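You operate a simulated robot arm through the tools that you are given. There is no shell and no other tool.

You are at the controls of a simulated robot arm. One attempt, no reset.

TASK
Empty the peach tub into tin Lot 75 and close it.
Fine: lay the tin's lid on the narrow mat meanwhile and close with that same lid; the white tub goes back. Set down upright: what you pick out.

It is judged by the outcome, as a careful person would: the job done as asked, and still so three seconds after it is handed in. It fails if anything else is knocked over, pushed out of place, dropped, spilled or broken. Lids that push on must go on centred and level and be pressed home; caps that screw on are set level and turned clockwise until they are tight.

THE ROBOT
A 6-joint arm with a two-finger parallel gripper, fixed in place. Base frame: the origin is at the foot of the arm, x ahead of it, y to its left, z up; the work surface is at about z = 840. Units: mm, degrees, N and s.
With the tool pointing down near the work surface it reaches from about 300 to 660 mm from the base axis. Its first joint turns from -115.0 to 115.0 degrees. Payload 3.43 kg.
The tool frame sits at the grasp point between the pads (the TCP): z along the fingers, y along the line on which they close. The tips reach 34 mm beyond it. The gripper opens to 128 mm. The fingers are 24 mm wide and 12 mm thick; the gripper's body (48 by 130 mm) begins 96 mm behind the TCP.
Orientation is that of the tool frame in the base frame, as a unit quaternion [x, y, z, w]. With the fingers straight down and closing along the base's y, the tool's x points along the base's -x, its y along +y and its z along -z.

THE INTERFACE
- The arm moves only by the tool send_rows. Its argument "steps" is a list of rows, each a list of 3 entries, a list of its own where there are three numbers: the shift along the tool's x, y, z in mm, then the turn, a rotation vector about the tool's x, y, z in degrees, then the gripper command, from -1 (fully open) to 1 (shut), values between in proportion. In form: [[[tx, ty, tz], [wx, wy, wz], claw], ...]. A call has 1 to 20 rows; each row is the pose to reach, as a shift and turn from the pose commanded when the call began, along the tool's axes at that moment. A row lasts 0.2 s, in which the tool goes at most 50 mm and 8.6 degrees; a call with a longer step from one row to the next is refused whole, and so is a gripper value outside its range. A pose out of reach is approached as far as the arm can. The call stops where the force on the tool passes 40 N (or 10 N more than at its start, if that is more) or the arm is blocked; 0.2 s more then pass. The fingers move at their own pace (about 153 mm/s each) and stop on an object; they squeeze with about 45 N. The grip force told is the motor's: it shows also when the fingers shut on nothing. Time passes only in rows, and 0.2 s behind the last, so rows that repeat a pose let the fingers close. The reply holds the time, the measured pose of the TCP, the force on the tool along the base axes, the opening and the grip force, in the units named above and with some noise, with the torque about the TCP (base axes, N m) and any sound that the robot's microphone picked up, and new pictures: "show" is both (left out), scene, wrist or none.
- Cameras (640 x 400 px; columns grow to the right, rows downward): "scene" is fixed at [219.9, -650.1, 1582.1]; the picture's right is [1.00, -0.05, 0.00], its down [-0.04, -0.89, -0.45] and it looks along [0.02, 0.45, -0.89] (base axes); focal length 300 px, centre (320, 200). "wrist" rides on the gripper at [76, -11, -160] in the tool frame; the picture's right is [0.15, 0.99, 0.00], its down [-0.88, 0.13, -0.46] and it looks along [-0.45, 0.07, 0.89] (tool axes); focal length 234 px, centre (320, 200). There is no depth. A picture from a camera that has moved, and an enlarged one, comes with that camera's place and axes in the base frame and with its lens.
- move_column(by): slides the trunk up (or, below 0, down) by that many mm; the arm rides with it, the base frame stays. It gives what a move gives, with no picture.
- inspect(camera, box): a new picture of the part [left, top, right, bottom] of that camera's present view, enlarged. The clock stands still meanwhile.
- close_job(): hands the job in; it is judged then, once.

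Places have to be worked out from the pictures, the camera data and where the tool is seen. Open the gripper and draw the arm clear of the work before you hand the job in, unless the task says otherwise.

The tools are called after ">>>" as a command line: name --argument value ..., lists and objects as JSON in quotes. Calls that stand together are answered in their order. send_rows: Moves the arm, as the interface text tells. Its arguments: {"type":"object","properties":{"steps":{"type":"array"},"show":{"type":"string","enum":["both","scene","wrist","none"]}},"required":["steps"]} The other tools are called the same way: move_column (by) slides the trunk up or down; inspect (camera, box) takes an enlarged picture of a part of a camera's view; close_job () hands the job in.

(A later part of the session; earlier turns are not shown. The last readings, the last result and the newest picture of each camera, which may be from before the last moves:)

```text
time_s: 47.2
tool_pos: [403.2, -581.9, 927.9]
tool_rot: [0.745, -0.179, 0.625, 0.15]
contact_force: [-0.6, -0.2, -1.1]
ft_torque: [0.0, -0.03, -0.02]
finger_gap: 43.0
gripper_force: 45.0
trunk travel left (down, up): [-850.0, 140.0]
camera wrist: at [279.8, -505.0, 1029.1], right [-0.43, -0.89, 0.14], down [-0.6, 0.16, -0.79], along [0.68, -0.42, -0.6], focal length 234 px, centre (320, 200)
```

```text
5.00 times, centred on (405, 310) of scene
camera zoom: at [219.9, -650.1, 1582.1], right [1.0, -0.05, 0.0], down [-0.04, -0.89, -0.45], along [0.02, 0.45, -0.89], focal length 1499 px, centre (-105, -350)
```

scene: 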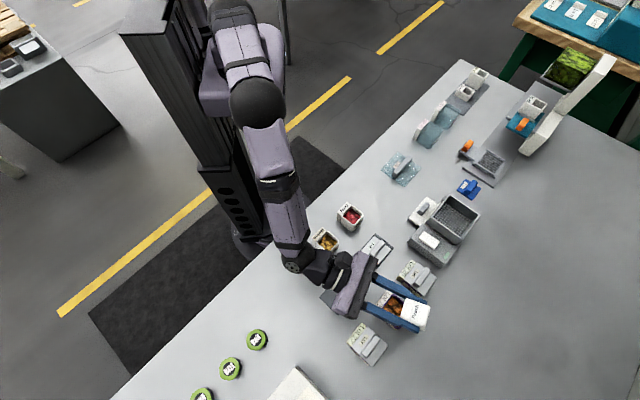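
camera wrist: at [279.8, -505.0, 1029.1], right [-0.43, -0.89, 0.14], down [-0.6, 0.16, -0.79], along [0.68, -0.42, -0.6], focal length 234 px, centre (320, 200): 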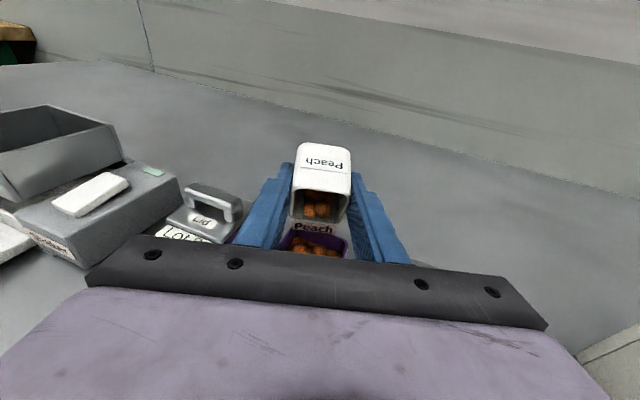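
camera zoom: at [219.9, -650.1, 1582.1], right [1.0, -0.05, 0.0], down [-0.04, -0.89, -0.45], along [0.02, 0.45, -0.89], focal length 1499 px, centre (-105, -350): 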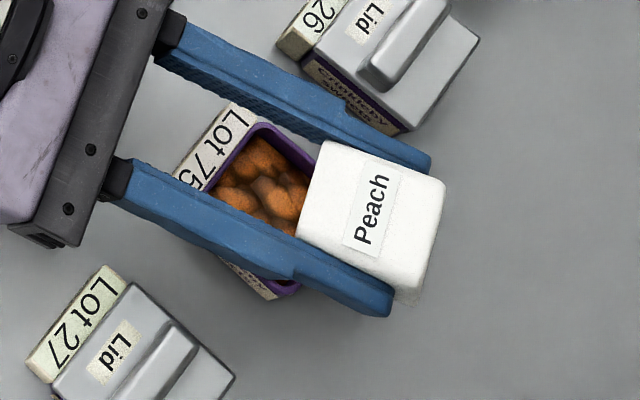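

Only a few pieces remain at the back of the tub. I'll tilt further at a slower rate so they roll out gently.

>>> send_rows --steps '[[[-0.05, 0, 0.15], [0, 1.25, 0], 0.7], [[-0.1, 0, 0.25], [0, 2.5, 0], 0.7], [[-0.15, 0, 0.4], [0, 3.75, 0], 0.7], [[-0.2, 0, 0.5], [0, 5, 0], 0.7], [[-0.3, 0, 0.15], [0, 6.25, 0], 0.7], [[-0.35, 0, -0.2], [0, 7.5, 0], 0.7], [[-0.4, 0, -0.55], [0, 8.75, 0], 0.7], [[-0.5, 0, -0.9], [0, 10, 0], 0.7], [[-0.5, 0, -0.9], [0, 10, 0], 0.7], [[-0.5, 0, -0.9], [0, 10, 0], 0.7]]' --show "both"

>>> inspect --camera "wrist" --box '[240, 120, 400, 260]'

>>> inspect --camera "scene" --box '[360, 270, 450, 350]'

```text
time_s: 49.4
tool_pos: [400.8, -581.4, 927.9]
tool_rot: [0.687, -0.165, 0.688, 0.165]
contact_force: [-0.1, -0.2, -0.1]
ft_torque: [0.0, -0.03, -0.02]
finger_gap: 42.9
gripper_force: 44.8
trunk travel left (down, up): [-850.0, 140.0]
camera wrist: at [263.7, -497.6, 1002.6], right [-0.45, -0.88, 0.15], down [-0.47, 0.09, -0.88], along [0.76, -0.46, -0.45], focal length 234 px, centre (320, 200)
```

scene: 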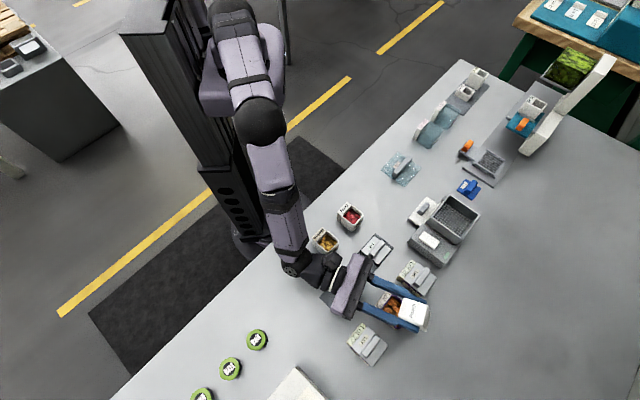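
wrist: 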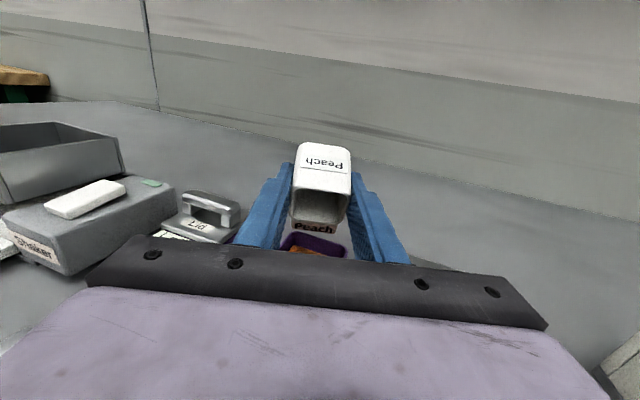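

```text
2.86 times, centred on (320, 190) of wrist
camera zoom: at [263.7, -497.6, 1002.6], right [-0.45, -0.88, 0.15], down [-0.47, 0.09, -0.88], along [0.76, -0.46, -0.45], focal length 669 px, centre (320, 229)
```

zoom: 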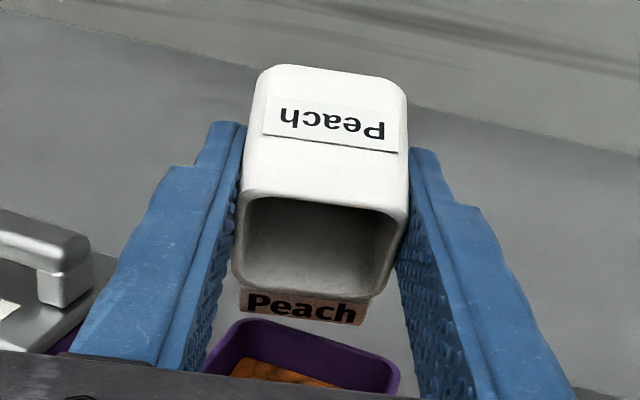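

```text
5.00 times, centred on (405, 310) of scene
camera zoom: at [219.9, -650.1, 1582.1], right [1.0, -0.05, 0.0], down [-0.04, -0.89, -0.45], along [0.02, 0.45, -0.89], focal length 1499 px, centre (-105, -350)
```

zoom: 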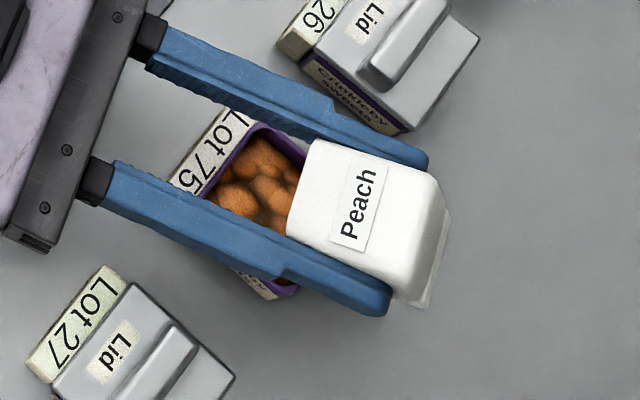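

The tub looks empty. I'll zoom in on its interior to make sure, and look around the tin for any strays.

>>> inspect --camera "wrist" --box '[290, 180, 355, 240]'

>>> inspect --camera "scene" --box '[380, 280, 440, 330]'

```text
6.67 times, centred on (322, 210) of wrist
camera zoom: at [263.7, -497.6, 1002.6], right [-0.45, -0.88, 0.15], down [-0.47, 0.09, -0.88], along [0.76, -0.46, -0.45], focal length 1561 px, centre (303, 133)
```

zoom: 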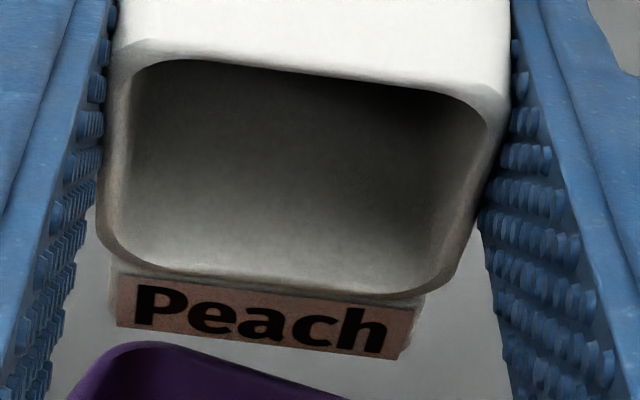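

```text
8.00 times, centred on (410, 305) of scene
camera zoom: at [219.9, -650.1, 1582.1], right [1.0, -0.05, 0.0], down [-0.04, -0.89, -0.45], along [0.02, 0.45, -0.89], focal length 2399 px, centre (-400, -640)
```

zoom: 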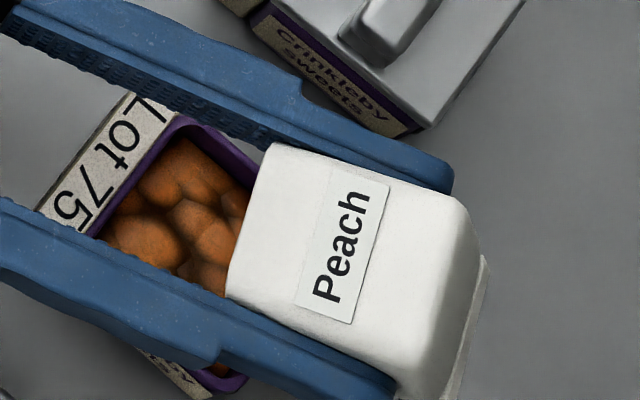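

The tub is empty and all the pieces are in the tin. I'll raise slightly and tilt the tub back along the same path.

>>> send_rows --steps '[[[10, 0, 0], [0, 0, 0], 0.7], [[18, 0, 1], [0, -7, 0], 0.7], [[21, 0, 3.5], [0, -14, 0], 0.7], [[22, 0, 5.5], [0, -21, 0], 0.7], [[23, 0, 8], [0, -28, 0], 0.7], [[25, 0, 10], [0, -35, 0], 0.7], [[28, 0, 12], [0, -42, 0], 0.7], [[31, 0, 14], [0, -49, 0], 0.7], [[35, 0, 15.5], [0, -56, 0], 0.7], [[38, 0, 17], [0, -62, 0], 0.7], [[40, 0, 17], [0, -65, 0], 0.7], [[40, 0, 17], [0, -65, 0], 0.7]]' --show "both"

>>> inspect --camera "wrist" --box '[240, 120, 400, 260]'

```text
time_s: 52.0
tool_pos: [416.5, -587.6, 967.4]
tool_rot: [0.95, -0.227, 0.21, 0.05]
contact_force: [0.3, 0.3, 0.5]
ft_torque: [-0.01, -0.02, -0.04]
finger_gap: 42.6
gripper_force: 45.1
trunk travel left (down, up): [-850.0, 140.0]
camera wrist: at [423.1, -577.7, 1143.6], right [-0.33, -0.94, 0.06], down [-0.94, 0.33, 0.04], along [-0.06, -0.04, -1.0], focal length 234 px, centre (320, 200)
```

scene: 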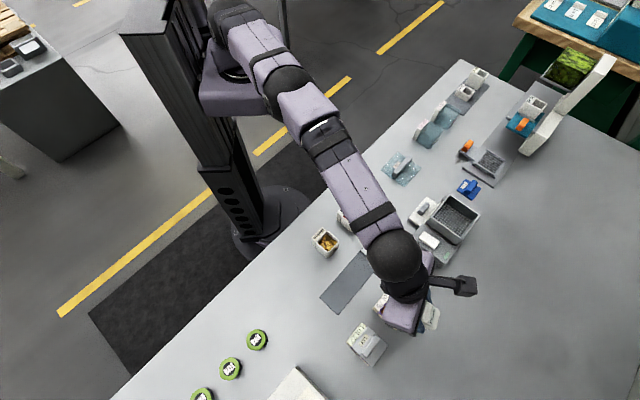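
wrist: 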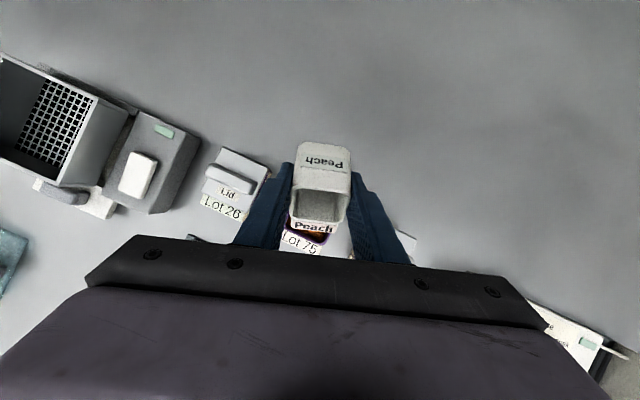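

```text
2.86 times, centred on (320, 190) of wrist
camera zoom: at [423.1, -577.7, 1143.6], right [-0.33, -0.94, 0.06], down [-0.94, 0.33, 0.04], along [-0.06, -0.04, -1.0], focal length 669 px, centre (320, 229)
```

zoom: 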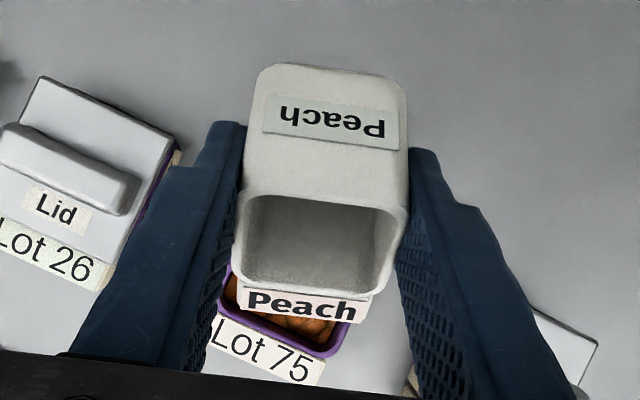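

The tub is clearly empty, and the pieces are visible in the tin below. I'll carry the tub back over its original spot, returning it upright on the way.

>>> send_rows --steps '[[[-14, 0.7, -6.4], [0, -3.1, 0], 0.7], [[-43, 2.1, -19.3], [0, -9.4, 0], 0.7], [[-71.5, 3.6, -32.1], [0, -15.6, 0], 0.7], [[-100, 5, -44.9], [0, -21.9, 0], 0.7], [[-128.6, 6.4, -57.8], [0, -28.1, 0], 0.7], [[-157.2, 7.8, -70.6], [0, -34.4, 0], 0.7], [[-185.8, 9.3, -83.5], [0, -40.6, 0], 0.7], [[-214.3, 10.7, -96.3], [0, -46.9, 0], 0.7], [[-228.6, 11.4, -102.7], [0, -50, 0], 0.7], [[-228.6, 11.4, -102.7], [0, -50, 0], 0.7]]' --show "both"

```text
time_s: 54.2
tool_pos: [190.3, -485.2, 963.9]
tool_rot: [0.949, -0.228, -0.211, -0.051]
contact_force: [-0.1, -0.6, 0.1]
ft_torque: [-0.02, 0.0, -0.01]
finger_gap: 43.0
gripper_force: 45.1
trunk travel left (down, up): [-850.0, 140.0]
camera wrist: at [316.1, -535.3, 1075.4], right [-0.33, -0.94, -0.06], down [-0.6, 0.16, 0.79], along [-0.73, 0.3, -0.62], focal length 234 px, centre (320, 200)
```

scene: 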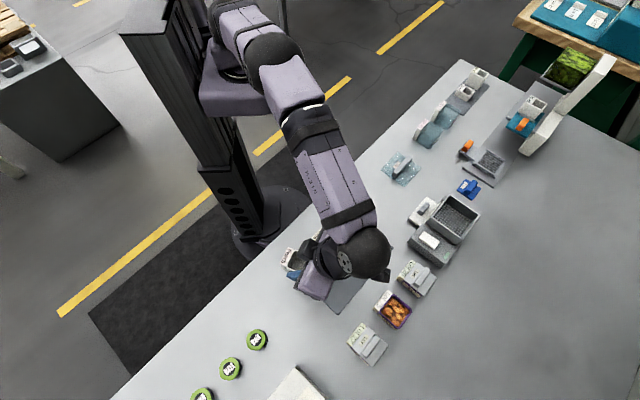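
wrist: 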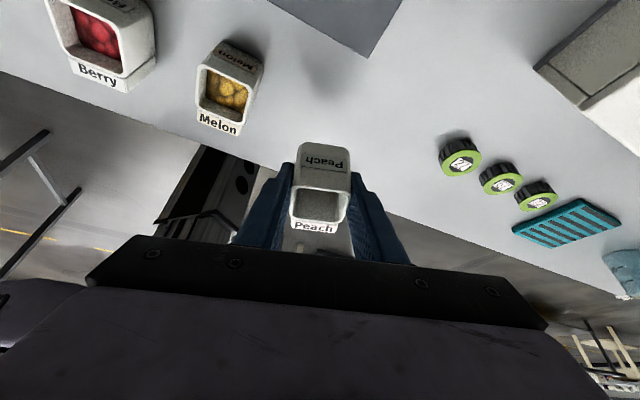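

Back over its spot, upright. I'll turn the yaw back to the original angle and come partway down.

>>> send_rows --steps '[[[0, 1, 0], [1.4, 0, 3], 0.7], [[0, 2.2, 0], [2.8, 0, 6], 0.7], [[3, 2.2, 10], [4.2, 0, 9], 0.7], [[7, 2.2, 20], [5.6, 0, 12], 0.7], [[11, 2.2, 31], [6.97, 0, 14.95], 0.7], [[15.4, 2.2, 42.5], [6.97, 0, 14.95], 0.7], [[15.4, 2.2, 42.5], [6.97, 0, 14.95], 0.7]]' --show "both"

>>> send_rows --steps '[[[0, 0, 0], [0, 0, 0], 0.7]]' --show "none"

>>> send_rows --steps '[[[0, 0, 0], [0, 0, 0], 0.7]]' --show "none"

```text
time_s: 55.8
tool_pos: [183.3, -485.0, 918.9]
tool_rot: [0.907, -0.361, -0.202, -0.08]
contact_force: [0.8, 0.2, -0.2]
ft_torque: [0.01, -0.01, -0.02]
finger_gap: 43.1
gripper_force: 45.4
trunk travel left (down, up): [-850.0, 140.0]
camera wrist: at [290.2, -570.1, 1031.2], right [-0.59, -0.81, -0.06], down [-0.53, 0.32, 0.79], along [-0.61, 0.49, -0.62], focal length 234 px, centre (320, 200)
```

scene: 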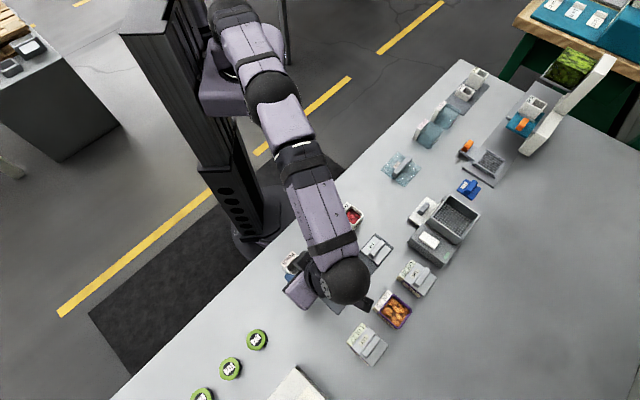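
wrist: 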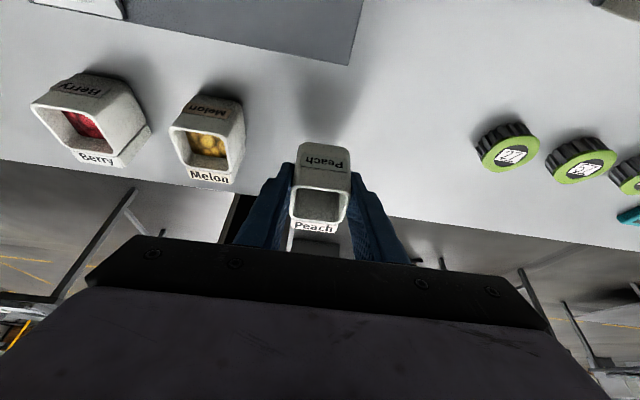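

```text
time_s: 56.2
tool_pos: [183.1, -485.3, 919.4]
tool_rot: [0.907, -0.362, -0.201, -0.08]
contact_force: [0.2, 0.7, -0.9]
ft_torque: [-0.01, -0.04, -0.01]
finger_gap: 42.5
gripper_force: 45.2
trunk travel left (down, up): [-850.0, 140.0]
```

```text
time_s: 56.6
tool_pos: [184.1, -483.7, 918.7]
tool_rot: [0.907, -0.362, -0.201, -0.081]
contact_force: [0.9, -0.3, -0.2]
ft_torque: [-0.05, -0.01, -0.01]
finger_gap: 42.9
gripper_force: 44.4
trunk travel left (down, up): [-850.0, 140.0]
```

>>> send_rows --steps '[[[4.5, -0.5, 8.5], [0, 0, 0], 0.7], [[9, -1, 17], [0, 0, 0], 0.7], [[13, -1, 25], [0, 0, 0], 0.7], [[15.4, -1, 29.5], [0, 0, 0], 0.7], [[16.2, -1, 31.3], [0, 0, 0], 0.7], [[16.2, -1, 31.3], [0, 0, 0], 0.7]]' --show "wrist"

>>> inspect --camera "wrist" --box '[230, 80, 410, 220]'

```text
time_s: 58.0
tool_pos: [186.0, -485.8, 884.2]
tool_rot: [0.907, -0.362, -0.201, -0.08]
contact_force: [-0.2, 0.1, -0.4]
ft_torque: [-0.03, 0.01, 0.0]
finger_gap: 43.1
gripper_force: 44.6
trunk travel left (down, up): [-850.0, 140.0]
camera wrist: at [292.1, -570.4, 995.9], right [-0.58, -0.81, -0.06], down [-0.53, 0.32, 0.79], along [-0.62, 0.49, -0.62], focal length 234 px, centre (320, 200)
```

wrist: 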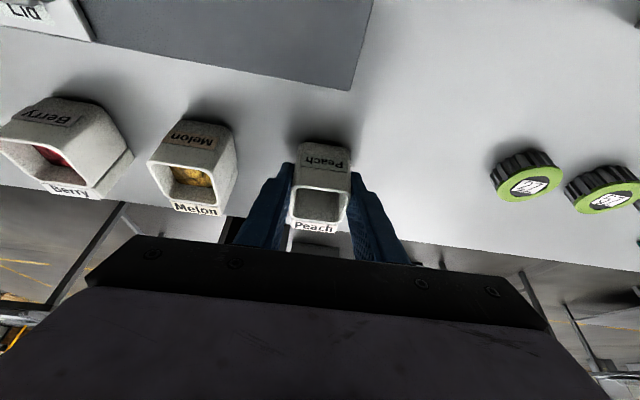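

```text
2.86 times, centred on (320, 150) of wrist
camera zoom: at [292.1, -570.4, 995.9], right [-0.58, -0.81, -0.06], down [-0.53, 0.32, 0.79], along [-0.62, 0.49, -0.62], focal length 669 px, centre (320, 343)
```

zoom: 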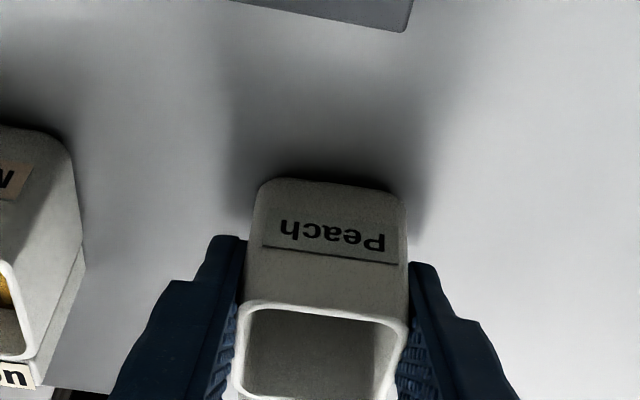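

The position matches the original picks of the mat corner and neighbours. I'll lower the last few millimetres until contact.

>>> send_rows --steps '[[[0.42, 0, 0.9], [0, 0, 0], 0.7], [[0.84, 0, 1.8], [0, 0, 0], 0.7], [[1.27, 0, 2.7], [0, 0, 0], 0.7], [[1.27, 0, 2.7], [0, 0, 0], 0.7]]' --show "none"

```text
time_s: 59.0
tool_pos: [185.3, -485.5, 882.9]
tool_rot: [0.907, -0.362, -0.201, -0.079]
contact_force: [-0.3, -1.2, 6.8]
ft_torque: [0.11, 0.05, 0.03]
finger_gap: 43.0
gripper_force: 44.9
trunk travel left (down, up): [-850.0, 140.0]
```

Contact at about 7 N means the tub is on the table. I'll release it and check that it stands upright.

>>> send_rows --steps '[[[-0.2, 0, -0.5], [0, 0, 0], 0.7], [[-0.2, 0, -0.5], [0, 0, 0], 0.2], [[-0.2, 0, -0.5], [0, 0, 0], -0.19], [[-0.2, 0, -0.5], [0, 0, 0], -0.19]]' --show "wrist"

>>> inspect --camera "wrist" --box '[230, 80, 410, 220]'

```text
time_s: 60.0
tool_pos: [186.4, -485.5, 881.7]
tool_rot: [0.907, -0.362, -0.201, -0.08]
contact_force: [0.5, 0.0, -0.1]
ft_torque: [0.02, 0.0, -0.02]
finger_gap: 76.3
gripper_force: 0.1
trunk travel left (down, up): [-850.0, 140.0]
camera wrist: at [292.1, -569.8, 993.6], right [-0.58, -0.81, -0.06], down [-0.53, 0.32, 0.79], along [-0.62, 0.49, -0.62], focal length 234 px, centre (320, 200)
```

wrist: 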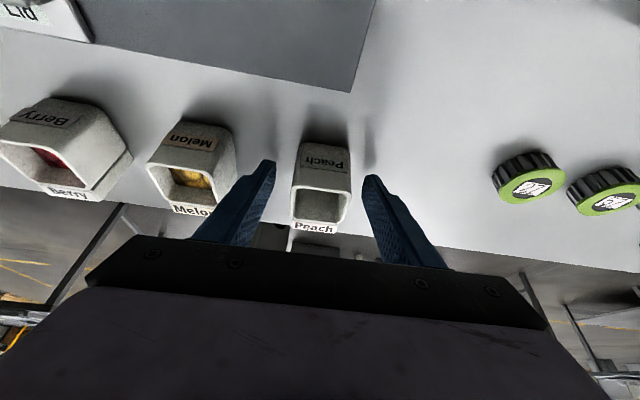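

```text
2.86 times, centred on (320, 150) of wrist
camera zoom: at [292.1, -569.8, 993.6], right [-0.58, -0.81, -0.06], down [-0.53, 0.32, 0.79], along [-0.62, 0.49, -0.62], focal length 669 px, centre (320, 343)
```

zoom: 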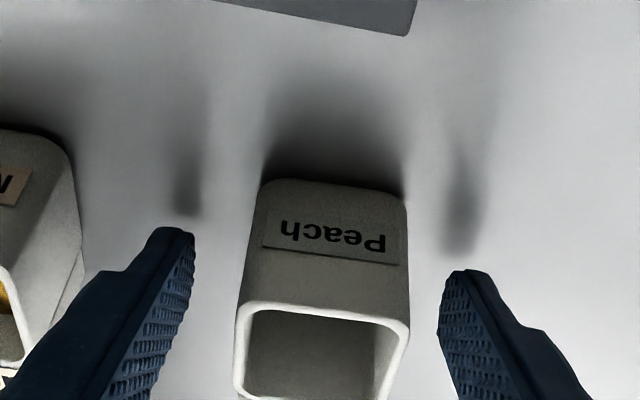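

The tub stands upright at its place and is empty. I'll rise clear of it and square the yaw again.

>>> send_rows --steps '[[[-8.5, 0, -18.1], [0, 0, 0], -0.19], [[-17, 0, -36.3], [0, 0, 0], -0.19], [[-25.4, 0, -54.4], [0, 0, 0], -0.19], [[-33.8, 0, -72.5], [0.72, 0, 1.54], -0.19], [[-33.8, 0, -72.5], [0.72, 0, 1.54], -0.19]]' --show "none"

>>> send_rows --steps '[[[9.7, -24.9, -6.9], [0, 6.4, 0], -0.19], [[19.4, -49.7, -13.8], [0, 12.9, 0], -0.19], [[29.1, -74.6, -20.7], [0, 19.3, 0], -0.19], [[38.9, -99.4, -27.6], [0, 25.7, 0], -0.19], [[48.6, -124.3, -34.5], [0, 32.1, 0], 0.0], [[58.3, -149.1, -41.4], [0, 38.6, 0], 0.0], [[68, -174, -48.3], [0, 45, 0], 0.0], [[68, -174, -48.3], [0, 45, 0], 0.0]]' --show "both"

```text
time_s: 61.2
tool_pos: [185.1, -485.4, 961.6]
tool_rot: [0.901, -0.375, -0.2, -0.083]
contact_force: [-0.9, -0.3, 1.1]
ft_torque: [0.01, 0.03, -0.03]
finger_gap: 76.2
gripper_force: 0.1
trunk travel left (down, up): [-850.0, 140.0]
```

```text
time_s: 63.0
tool_pos: [369.6, -421.5, 977.0]
tool_rot: [0.909, -0.379, 0.161, 0.067]
contact_force: [-1.0, 0.0, -0.6]
ft_torque: [0.01, -0.03, -0.03]
finger_gap: 64.1
gripper_force: 0.1
trunk travel left (down, up): [-850.0, 140.0]
camera wrist: at [388.4, -423.7, 1152.0], right [-0.61, -0.79, 0.05], down [-0.79, 0.61, 0.13], along [-0.13, 0.04, -0.99], focal length 234 px, centre (320, 200)
```

scene: 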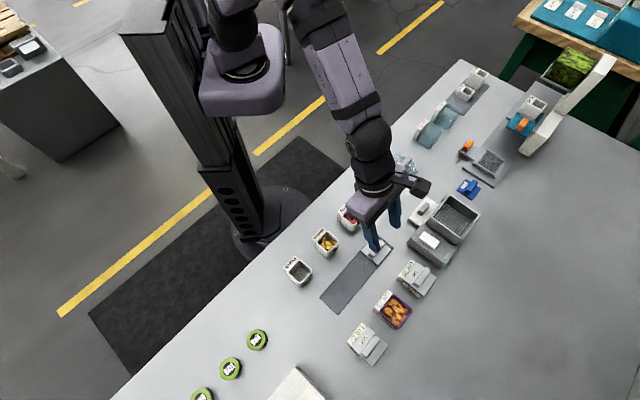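
wrist: 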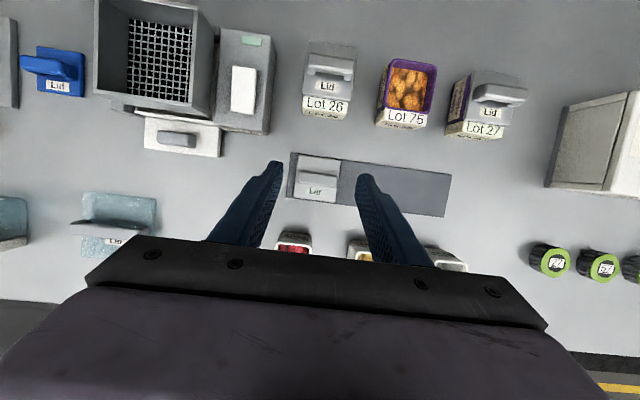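

Clear view now. I'll check the tin's contents, the surroundings, and the lid's position on the mat.

>>> inspect --camera "scene" --box '[350, 265, 440, 345]'

>>> inspect --camera "scene" --box '[270, 190, 400, 300]'

>>> inspect --camera "wrist" --box '[270, 40, 460, 220]'

```text
5.00 times, centred on (395, 305) of scene
camera zoom: at [219.9, -650.1, 1582.1], right [1.0, -0.05, 0.0], down [-0.04, -0.89, -0.45], along [0.02, 0.45, -0.89], focal length 1499 px, centre (-55, -325)
```

zoom: 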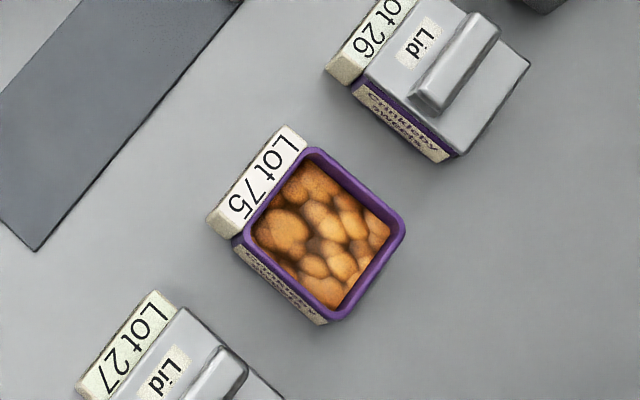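

```text
3.64 times, centred on (335, 245) of scene
camera zoom: at [219.9, -650.1, 1582.1], right [1.0, -0.05, 0.0], down [-0.04, -0.89, -0.45], along [0.02, 0.45, -0.89], focal length 1090 px, centre (266, 36)
```

zoom: 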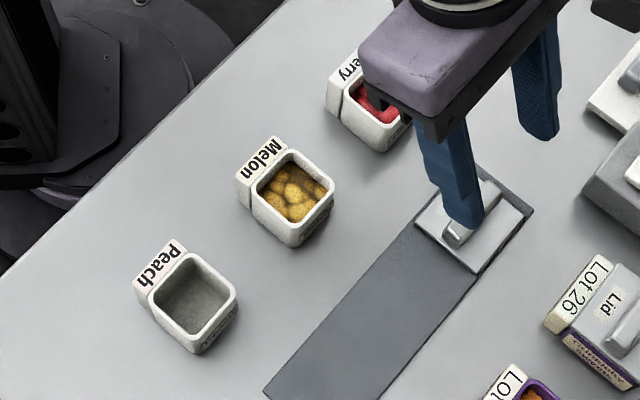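

```text
2.22 times, centred on (365, 130) of wrist
camera zoom: at [388.4, -423.7, 1152.0], right [-0.61, -0.79, 0.05], down [-0.79, 0.61, 0.13], along [-0.13, 0.04, -0.99], focal length 520 px, centre (220, 356)
```

zoom: 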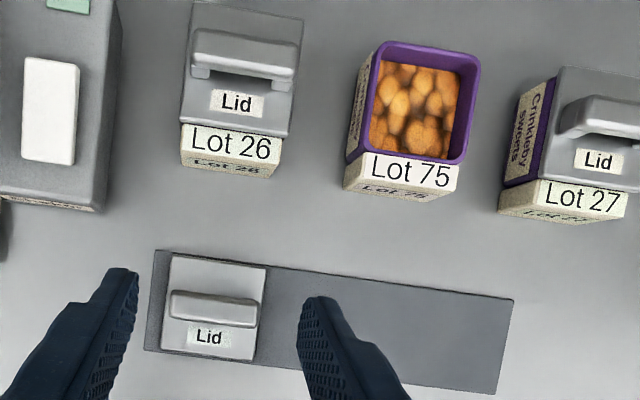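

All pieces are inside Lot 75 below the rim, nothing is spilled, and the tub is back in line. I'll now go down to the lid on the mat to pick it up.

>>> send_rows --steps '[[[-5.6, 0.5, 14], [0, 0, 0], 0.0], [[-11.2, 1, 28], [0, 0, 0], 0.0], [[-16.8, 1, 42], [0, 0, 0], 0.0], [[-22.4, 1, 55.7], [0, 0, 0], 0.0], [[-22.4, 1, 55.7], [0, 0, 0], 0.0]]' --show "wrist"

>>> inspect --camera "wrist" --box '[260, 130, 380, 230]'

```text
time_s: 64.2
tool_pos: [366.2, -421.6, 915.7]
tool_rot: [0.909, -0.378, 0.16, 0.067]
contact_force: [-0.6, -0.5, 0.0]
ft_torque: [-0.01, 0.03, -0.01]
finger_gap: 64.0
gripper_force: 0.0
trunk travel left (down, up): [-850.0, 140.0]
camera wrist: at [385.0, -423.8, 1092.4], right [-0.61, -0.79, 0.05], down [-0.79, 0.61, 0.13], along [-0.13, 0.04, -0.99], focal length 234 px, centre (320, 200)
```

wrist: 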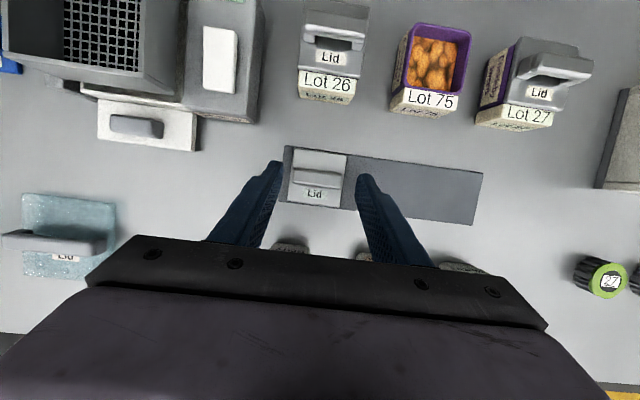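

```text
4.00 times, centred on (320, 180) of wrist
camera zoom: at [385.0, -423.8, 1092.4], right [-0.61, -0.79, 0.05], down [-0.79, 0.61, 0.13], along [-0.13, 0.04, -0.99], focal length 937 px, centre (320, 280)
```

zoom: 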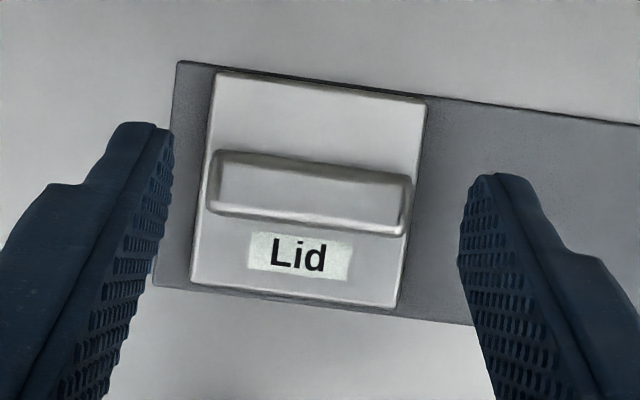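

>>> send_rows --steps '[[[-3, -0.4, 9], [0, 0, 0], 0.0], [[-6, -0.4, 18], [0, 0, 0], 0.0], [[-8.9, -0.4, 27.3], [0, 0, 0], 0.0], [[-8.9, -0.4, 27.3], [0, 0, 0], 0.0], [[-8.9, -0.4, 27.3], [0, 0, 0], 0.15], [[-8.9, -0.4, 27.3], [0, 0, 0], 0.6], [[-8.9, -0.4, 27.3], [0, 0, 0], 0.6]]' --show "wrist"

>>> inspect --camera "wrist" --box '[260, 130, 380, 230]'

```text
time_s: 65.8
tool_pos: [365.7, -422.0, 887.0]
tool_rot: [0.909, -0.378, 0.16, 0.066]
contact_force: [0.2, 0.0, -0.3]
ft_torque: [-0.04, 0.02, 0.02]
finger_gap: 48.7
gripper_force: 45.0
trunk travel left (down, up): [-850.0, 140.0]
camera wrist: at [385.1, -424.7, 1063.3], right [-0.61, -0.79, 0.05], down [-0.79, 0.61, 0.13], along [-0.13, 0.04, -0.99], focal length 234 px, centre (320, 200)
```

wrist: 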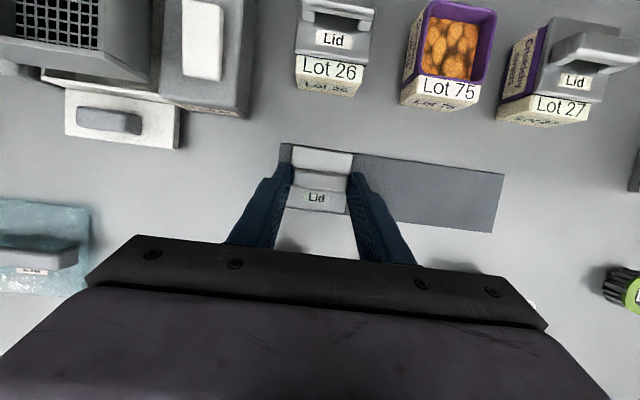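

```text
4.00 times, centred on (320, 180) of wrist
camera zoom: at [385.1, -424.7, 1063.3], right [-0.61, -0.79, 0.05], down [-0.79, 0.61, 0.13], along [-0.13, 0.04, -0.99], focal length 937 px, centre (320, 280)
```

zoom: 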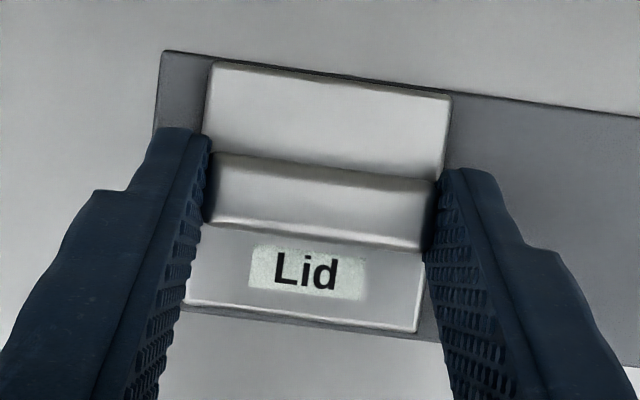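

The lid is gripped by its bar (48.7 mm) in the same relation as before. I'll lift it and carry it back above the tin.

>>> send_rows --steps '[[[4, 0, -11], [0, 0, 0], 0.6], [[10, 0, -27.5], [0, 0, 0], 0.6], [[18, 0, -49.4], [0, 0, 0], 0.6], [[25.7, 0, -70.5], [0, 0, 0], 0.6], [[41.8, 13, -64.6], [0, 0, 0], 0.6], [[58, 26.1, -58.8], [0, 0, 0], 0.6], [[74.1, 39.1, -52.9], [0, 0, 0], 0.6], [[90.3, 52.1, -47], [0, 0, 0], 0.6], [[106.4, 65.1, -41.1], [0, 0, 0], 0.6], [[122.6, 78.2, -35.3], [0, 0, 0], 0.6], [[138.7, 91.2, -29.4], [0, 0, 0], 0.6], [[138.7, 91.2, -29.4], [0, 0, 0], 0.6]]' --show "both"

>>> send_rows --steps '[[[0, 0, 0], [0, 0, 0], 0.6]]' --show "none"

>>> send_rows --steps '[[[0, 0, 0], [0, 0, 0], 0.6]]' --show "none"

>>> inspect --camera "wrist" --box '[240, 110, 400, 250]'

>>> inspect --camera "scene" --box '[360, 270, 450, 350]'

```text
time_s: 68.4
tool_pos: [386.6, -569.7, 963.4]
tool_rot: [0.909, -0.378, 0.16, 0.067]
contact_force: [0.4, -0.8, -0.9]
ft_torque: [0.0, -0.02, 0.03]
finger_gap: 48.4
gripper_force: 45.5
trunk travel left (down, up): [-850.0, 140.0]
camera wrist: at [405.5, -573.2, 1138.7], right [-0.6, -0.79, 0.05], down [-0.79, 0.61, 0.13], along [-0.13, 0.04, -0.99], focal length 234 px, centre (320, 200)
```

scene: 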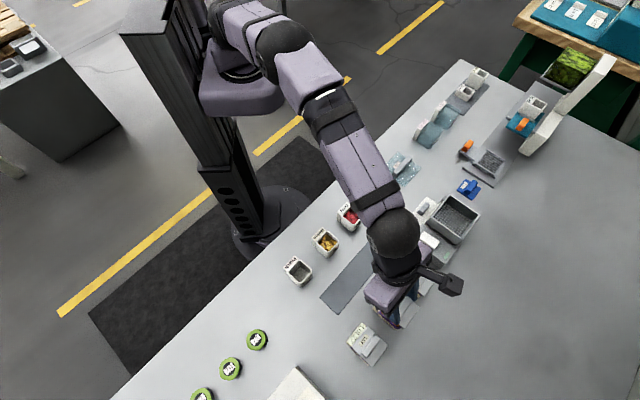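
wrist: 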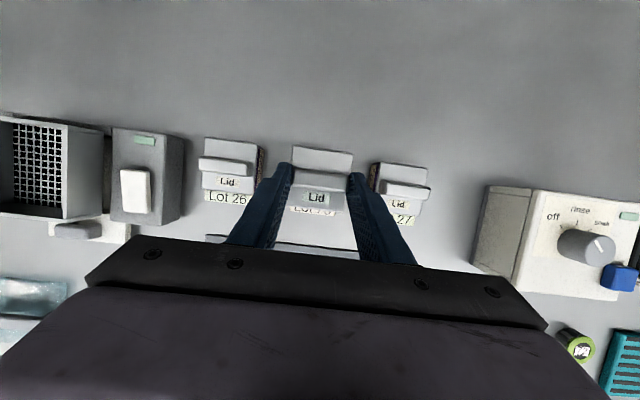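

```text
time_s: 68.8
tool_pos: [386.0, -571.1, 963.4]
tool_rot: [0.909, -0.378, 0.161, 0.067]
contact_force: [0.3, -0.3, 0.1]
ft_torque: [0.0, 0.0, 0.01]
finger_gap: 48.7
gripper_force: 45.3
trunk travel left (down, up): [-850.0, 140.0]
```

```text
time_s: 69.2
tool_pos: [385.9, -570.4, 963.5]
tool_rot: [0.909, -0.379, 0.161, 0.067]
contact_force: [-0.5, -0.2, 0.1]
ft_torque: [0.01, 0.0, -0.01]
finger_gap: 48.5
gripper_force: 45.3
trunk travel left (down, up): [-850.0, 140.0]
```

```text
2.86 times, centred on (320, 180) of wrist
camera zoom: at [405.6, -573.3, 1138.6], right [-0.6, -0.79, 0.05], down [-0.79, 0.61, 0.13], along [-0.13, 0.04, -0.99], focal length 669 px, centre (320, 257)
```

zoom: 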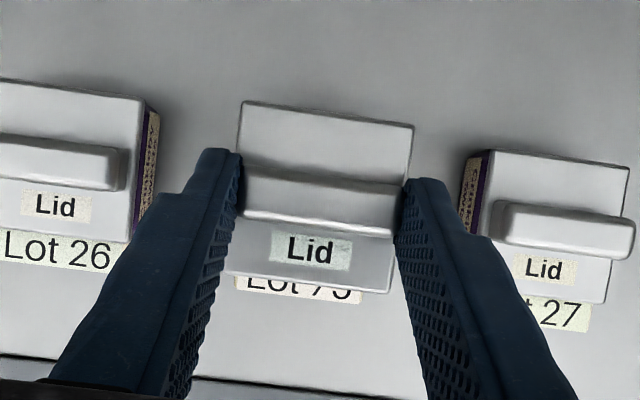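

```text
5.00 times, centred on (405, 310) of scene
camera zoom: at [219.9, -650.1, 1582.1], right [1.0, -0.05, 0.0], down [-0.04, -0.89, -0.45], along [0.02, 0.45, -0.89], focal length 1499 px, centre (-105, -350)
```

zoom: 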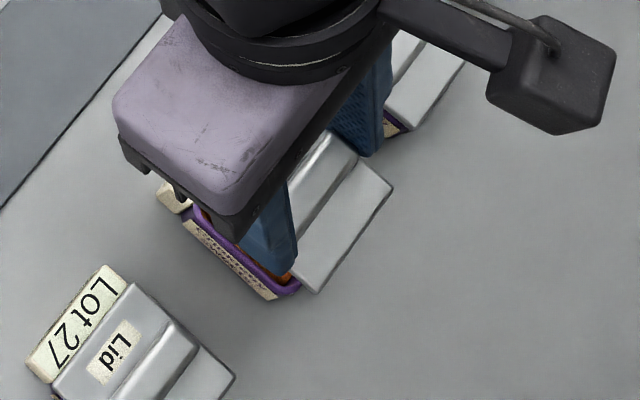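

>>> send_rows --steps '[[[-4, 0.9, 12.8], [0, 0, 0], 0.6], [[-8.4, 0.9, 25.7], [0, 0, 0], 0.6], [[-8.4, 0.9, 25.7], [0, 0, 0], 0.6]]' --show "wrist"

>>> inspect --camera "wrist" --box '[260, 130, 380, 230]'

>>> inspect --camera "scene" --box '[370, 280, 440, 340]'

```text
time_s: 70.0
tool_pos: [387.0, -571.4, 935.7]
tool_rot: [0.909, -0.379, 0.161, 0.067]
contact_force: [-0.3, 0.3, -0.9]
ft_torque: [0.02, -0.01, 0.02]
finger_gap: 48.5
gripper_force: 45.2
trunk travel left (down, up): [-850.0, 140.0]
camera wrist: at [406.3, -574.3, 1110.9], right [-0.6, -0.79, 0.05], down [-0.79, 0.61, 0.13], along [-0.13, 0.04, -0.99], focal length 234 px, centre (320, 200)
```

wrist: 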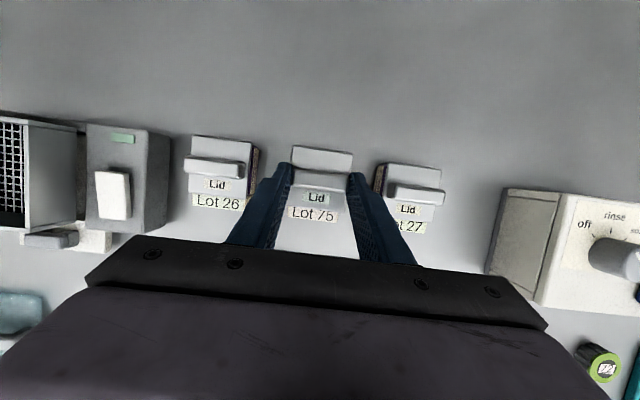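

```text
4.00 times, centred on (320, 180) of wrist
camera zoom: at [406.3, -574.3, 1110.9], right [-0.6, -0.79, 0.05], down [-0.79, 0.61, 0.13], along [-0.13, 0.04, -0.99], focal length 937 px, centre (320, 280)
```

zoom: 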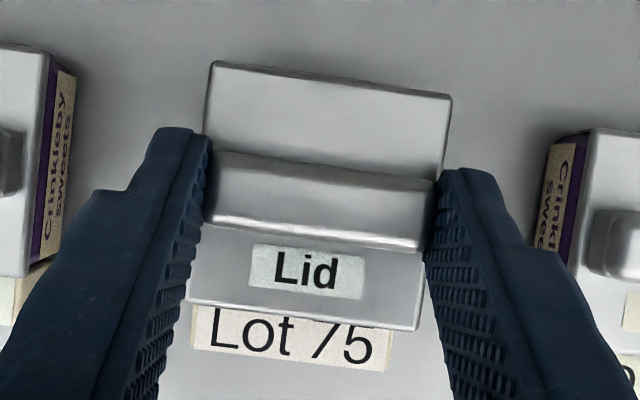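

```text
6.67 times, centred on (405, 310) of scene
camera zoom: at [219.9, -650.1, 1582.1], right [1.0, -0.05, 0.0], down [-0.04, -0.89, -0.45], along [0.02, 0.45, -0.89], focal length 1999 px, centre (-247, -533)
```

zoom: 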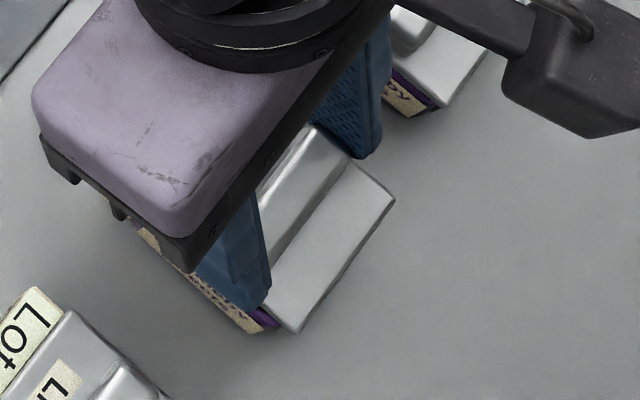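

Comparing this view with the one just after I lifted the lid, the lid now sits about 2 mm too far out relative to the tin. I'll correct that before going down.

>>> send_rows --steps '[[[-2, 0.5, -0.7], [0, 0, 0], 0.6], [[-2, 0.5, -0.7], [0, 0, 0], 0.6], [[-2, 0.5, -0.7], [0, 0, 0], 0.6]]' --show "none"

>>> inspect --camera "wrist" --box '[260, 130, 380, 230]'

>>> inspect --camera "scene" --box '[370, 280, 440, 340]'

```text
time_s: 70.8
tool_pos: [383.5, -571.5, 934.1]
tool_rot: [0.909, -0.378, 0.16, 0.067]
contact_force: [0.3, -0.2, -0.6]
ft_torque: [-0.03, -0.01, 0.01]
finger_gap: 48.5
gripper_force: 45.2
trunk travel left (down, up): [-850.0, 140.0]
```

```text
4.00 times, centred on (320, 180) of wrist
camera zoom: at [404.2, -573.0, 1111.3], right [-0.6, -0.79, 0.05], down [-0.79, 0.61, 0.13], along [-0.13, 0.04, -0.99], focal length 937 px, centre (320, 280)
```

zoom: 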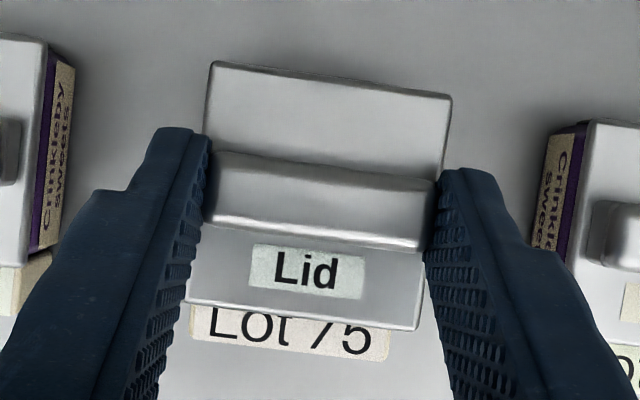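

```text
6.67 times, centred on (405, 310) of scene
camera zoom: at [219.9, -650.1, 1582.1], right [1.0, -0.05, 0.0], down [-0.04, -0.89, -0.45], along [0.02, 0.45, -0.89], focal length 1999 px, centre (-247, -533)
```

zoom: 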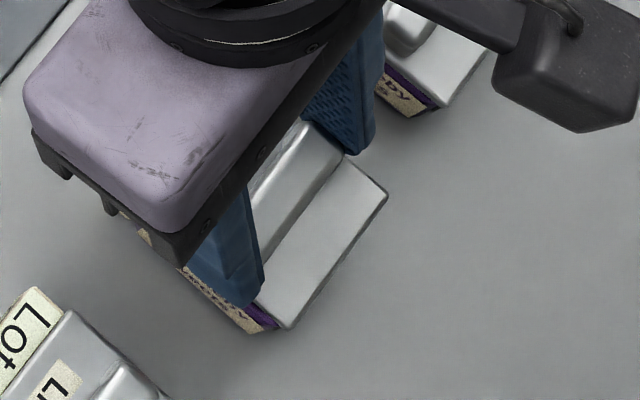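

Slightly over-corrected by about 0.8 mm. I'll adjust and lower to just above the rim.

>>> send_rows --steps '[[[0.75, 0.5, 0.27], [0, 0, 0], 0.6], [[-0.6, 0.5, 4.2], [0, 0, 0], 0.6], [[-1.6, 0.5, 6.8], [0, 0, 0], 0.6], [[-1.6, 0.5, 6.8], [0, 0, 0], 0.6]]' --show "none"

>>> inspect --camera "wrist" --box '[260, 130, 380, 230]'

>>> inspect --camera "scene" --box '[370, 280, 440, 340]'

```text
time_s: 71.8
tool_pos: [385.3, -570.7, 929.9]
tool_rot: [0.91, -0.378, 0.16, 0.066]
contact_force: [0.0, -0.1, -0.5]
ft_torque: [-0.01, 0.01, -0.02]
finger_gap: 48.4
gripper_force: 45.5
trunk travel left (down, up): [-850.0, 140.0]
```

```text
4.00 times, centred on (320, 180) of wrist
camera zoom: at [404.5, -574.1, 1104.5], right [-0.6, -0.79, 0.05], down [-0.79, 0.61, 0.13], along [-0.13, 0.04, -0.99], focal length 937 px, centre (320, 280)
```

zoom: 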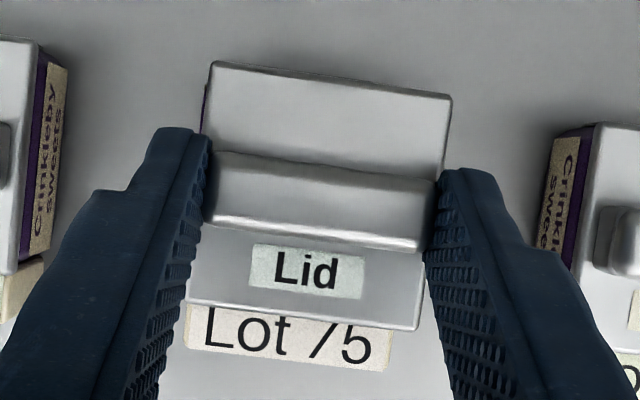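

```text
6.67 times, centred on (405, 310) of scene
camera zoom: at [219.9, -650.1, 1582.1], right [1.0, -0.05, 0.0], down [-0.04, -0.89, -0.45], along [0.02, 0.45, -0.89], focal length 1999 px, centre (-247, -533)
```

zoom: 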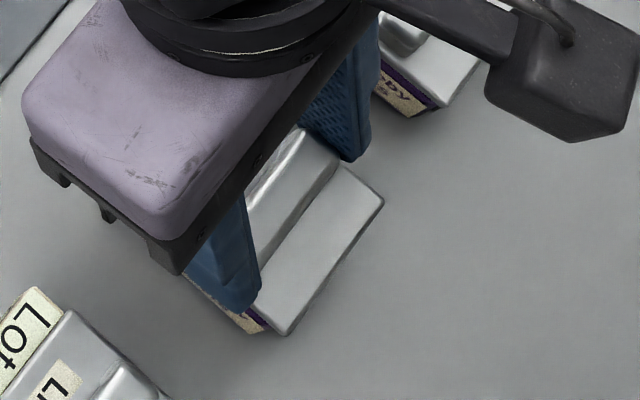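

The tin's purple edge shows on the left of the lid, so the lid still sits about 2 mm to one side. I'll correct that sideways offset and check both sides at high zoom.

>>> send_rows --steps '[[[0, -1, 0], [0, 0, 0], 0.6], [[0, -1.9, 0], [0, 0, 0], 0.6], [[0, -1.9, 0], [0, 0, 0], 0.6]]' --show "none"

>>> inspect --camera "wrist" --box '[260, 130, 380, 230]'

>>> inspect --camera "wrist" --box '[278, 140, 318, 180]'

>>> inspect --camera "wrist" --box '[330, 145, 370, 185]'

>>> inspect --camera "wrist" --box '[280, 195, 350, 225]'

```text
time_s: 72.6
tool_pos: [386.2, -568.8, 929.4]
tool_rot: [0.909, -0.379, 0.161, 0.067]
contact_force: [-0.6, -0.5, -0.3]
ft_torque: [0.02, -0.01, 0.02]
finger_gap: 48.5
gripper_force: 45.1
trunk travel left (down, up): [-850.0, 140.0]
```

```text
4.00 times, centred on (320, 180) of wrist
camera zoom: at [405.8, -572.9, 1104.1], right [-0.6, -0.79, 0.05], down [-0.79, 0.61, 0.13], along [-0.13, 0.04, -0.99], focal length 937 px, centre (320, 280)
```

zoom: 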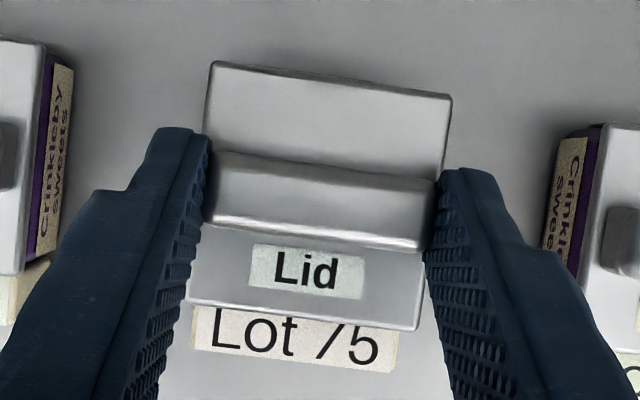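

```text
10.00 times, centred on (298, 160) of wrist
camera zoom: at [405.8, -572.9, 1104.1], right [-0.6, -0.79, 0.05], down [-0.79, 0.61, 0.13], along [-0.13, 0.04, -0.99], focal length 2342 px, centre (540, 600)
```

zoom: 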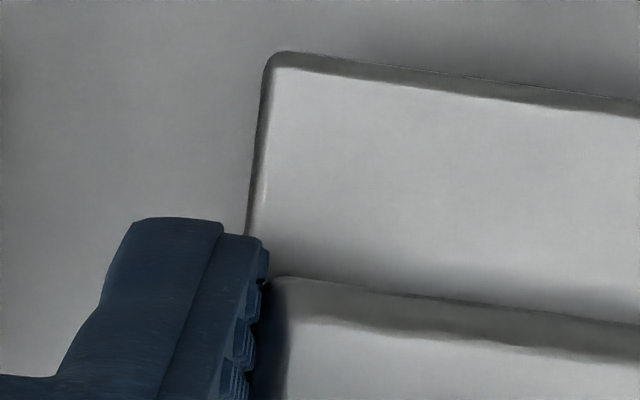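

```text
10.00 times, centred on (350, 165) of wrist
camera zoom: at [405.8, -572.9, 1104.1], right [-0.6, -0.79, 0.05], down [-0.79, 0.61, 0.13], along [-0.13, 0.04, -0.99], focal length 2342 px, centre (20, 550)
```

zoom: 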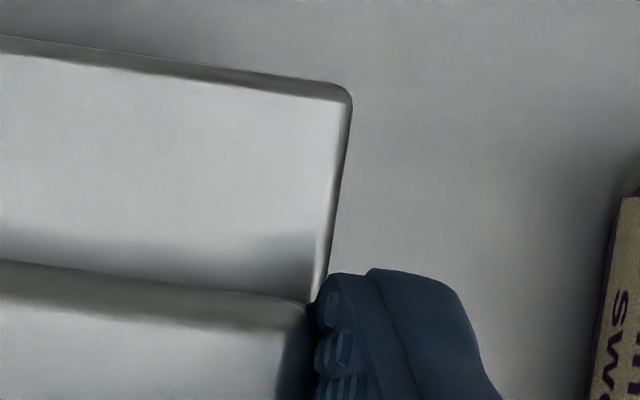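

```text
9.14 times, centred on (315, 210) of wrist
camera zoom: at [405.8, -572.9, 1104.1], right [-0.6, -0.79, 0.05], down [-0.79, 0.61, 0.13], along [-0.13, 0.04, -0.99], focal length 2141 px, centre (366, 109)
```

zoom: 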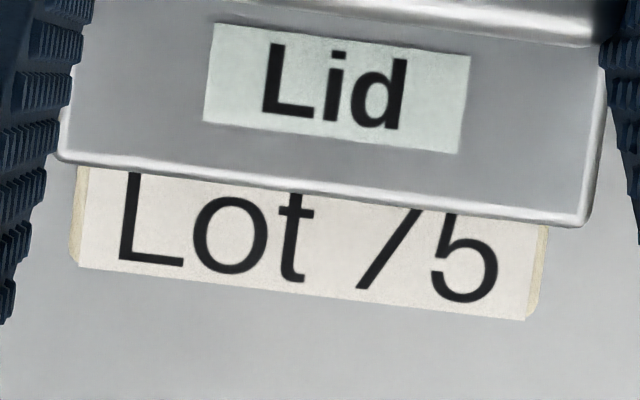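

Lid and tin are now aligned within about half a millimetre, matching the original seated relation. I'll lower straight down in 1 mm rows, watching the force.

>>> send_rows --steps '[[[-0.34, 0, 0.94], [0, 0, 0], 0.6], [[-0.68, 0, 1.88], [0, 0, 0], 0.6], [[-1.03, 0, 2.82], [0, 0, 0], 0.6], [[-1.37, 0, 3.76], [0, 0, 0], 0.6], [[-1.37, 0, 3.76], [0, 0, 0], 0.6]]' --show "none"

```text
time_s: 73.8
tool_pos: [386.0, -569.7, 924.8]
tool_rot: [0.909, -0.379, 0.16, 0.066]
contact_force: [0.3, -0.4, -0.6]
ft_torque: [0.0, -0.02, -0.01]
finger_gap: 48.3
gripper_force: 44.9
trunk travel left (down, up): [-850.0, 140.0]
```

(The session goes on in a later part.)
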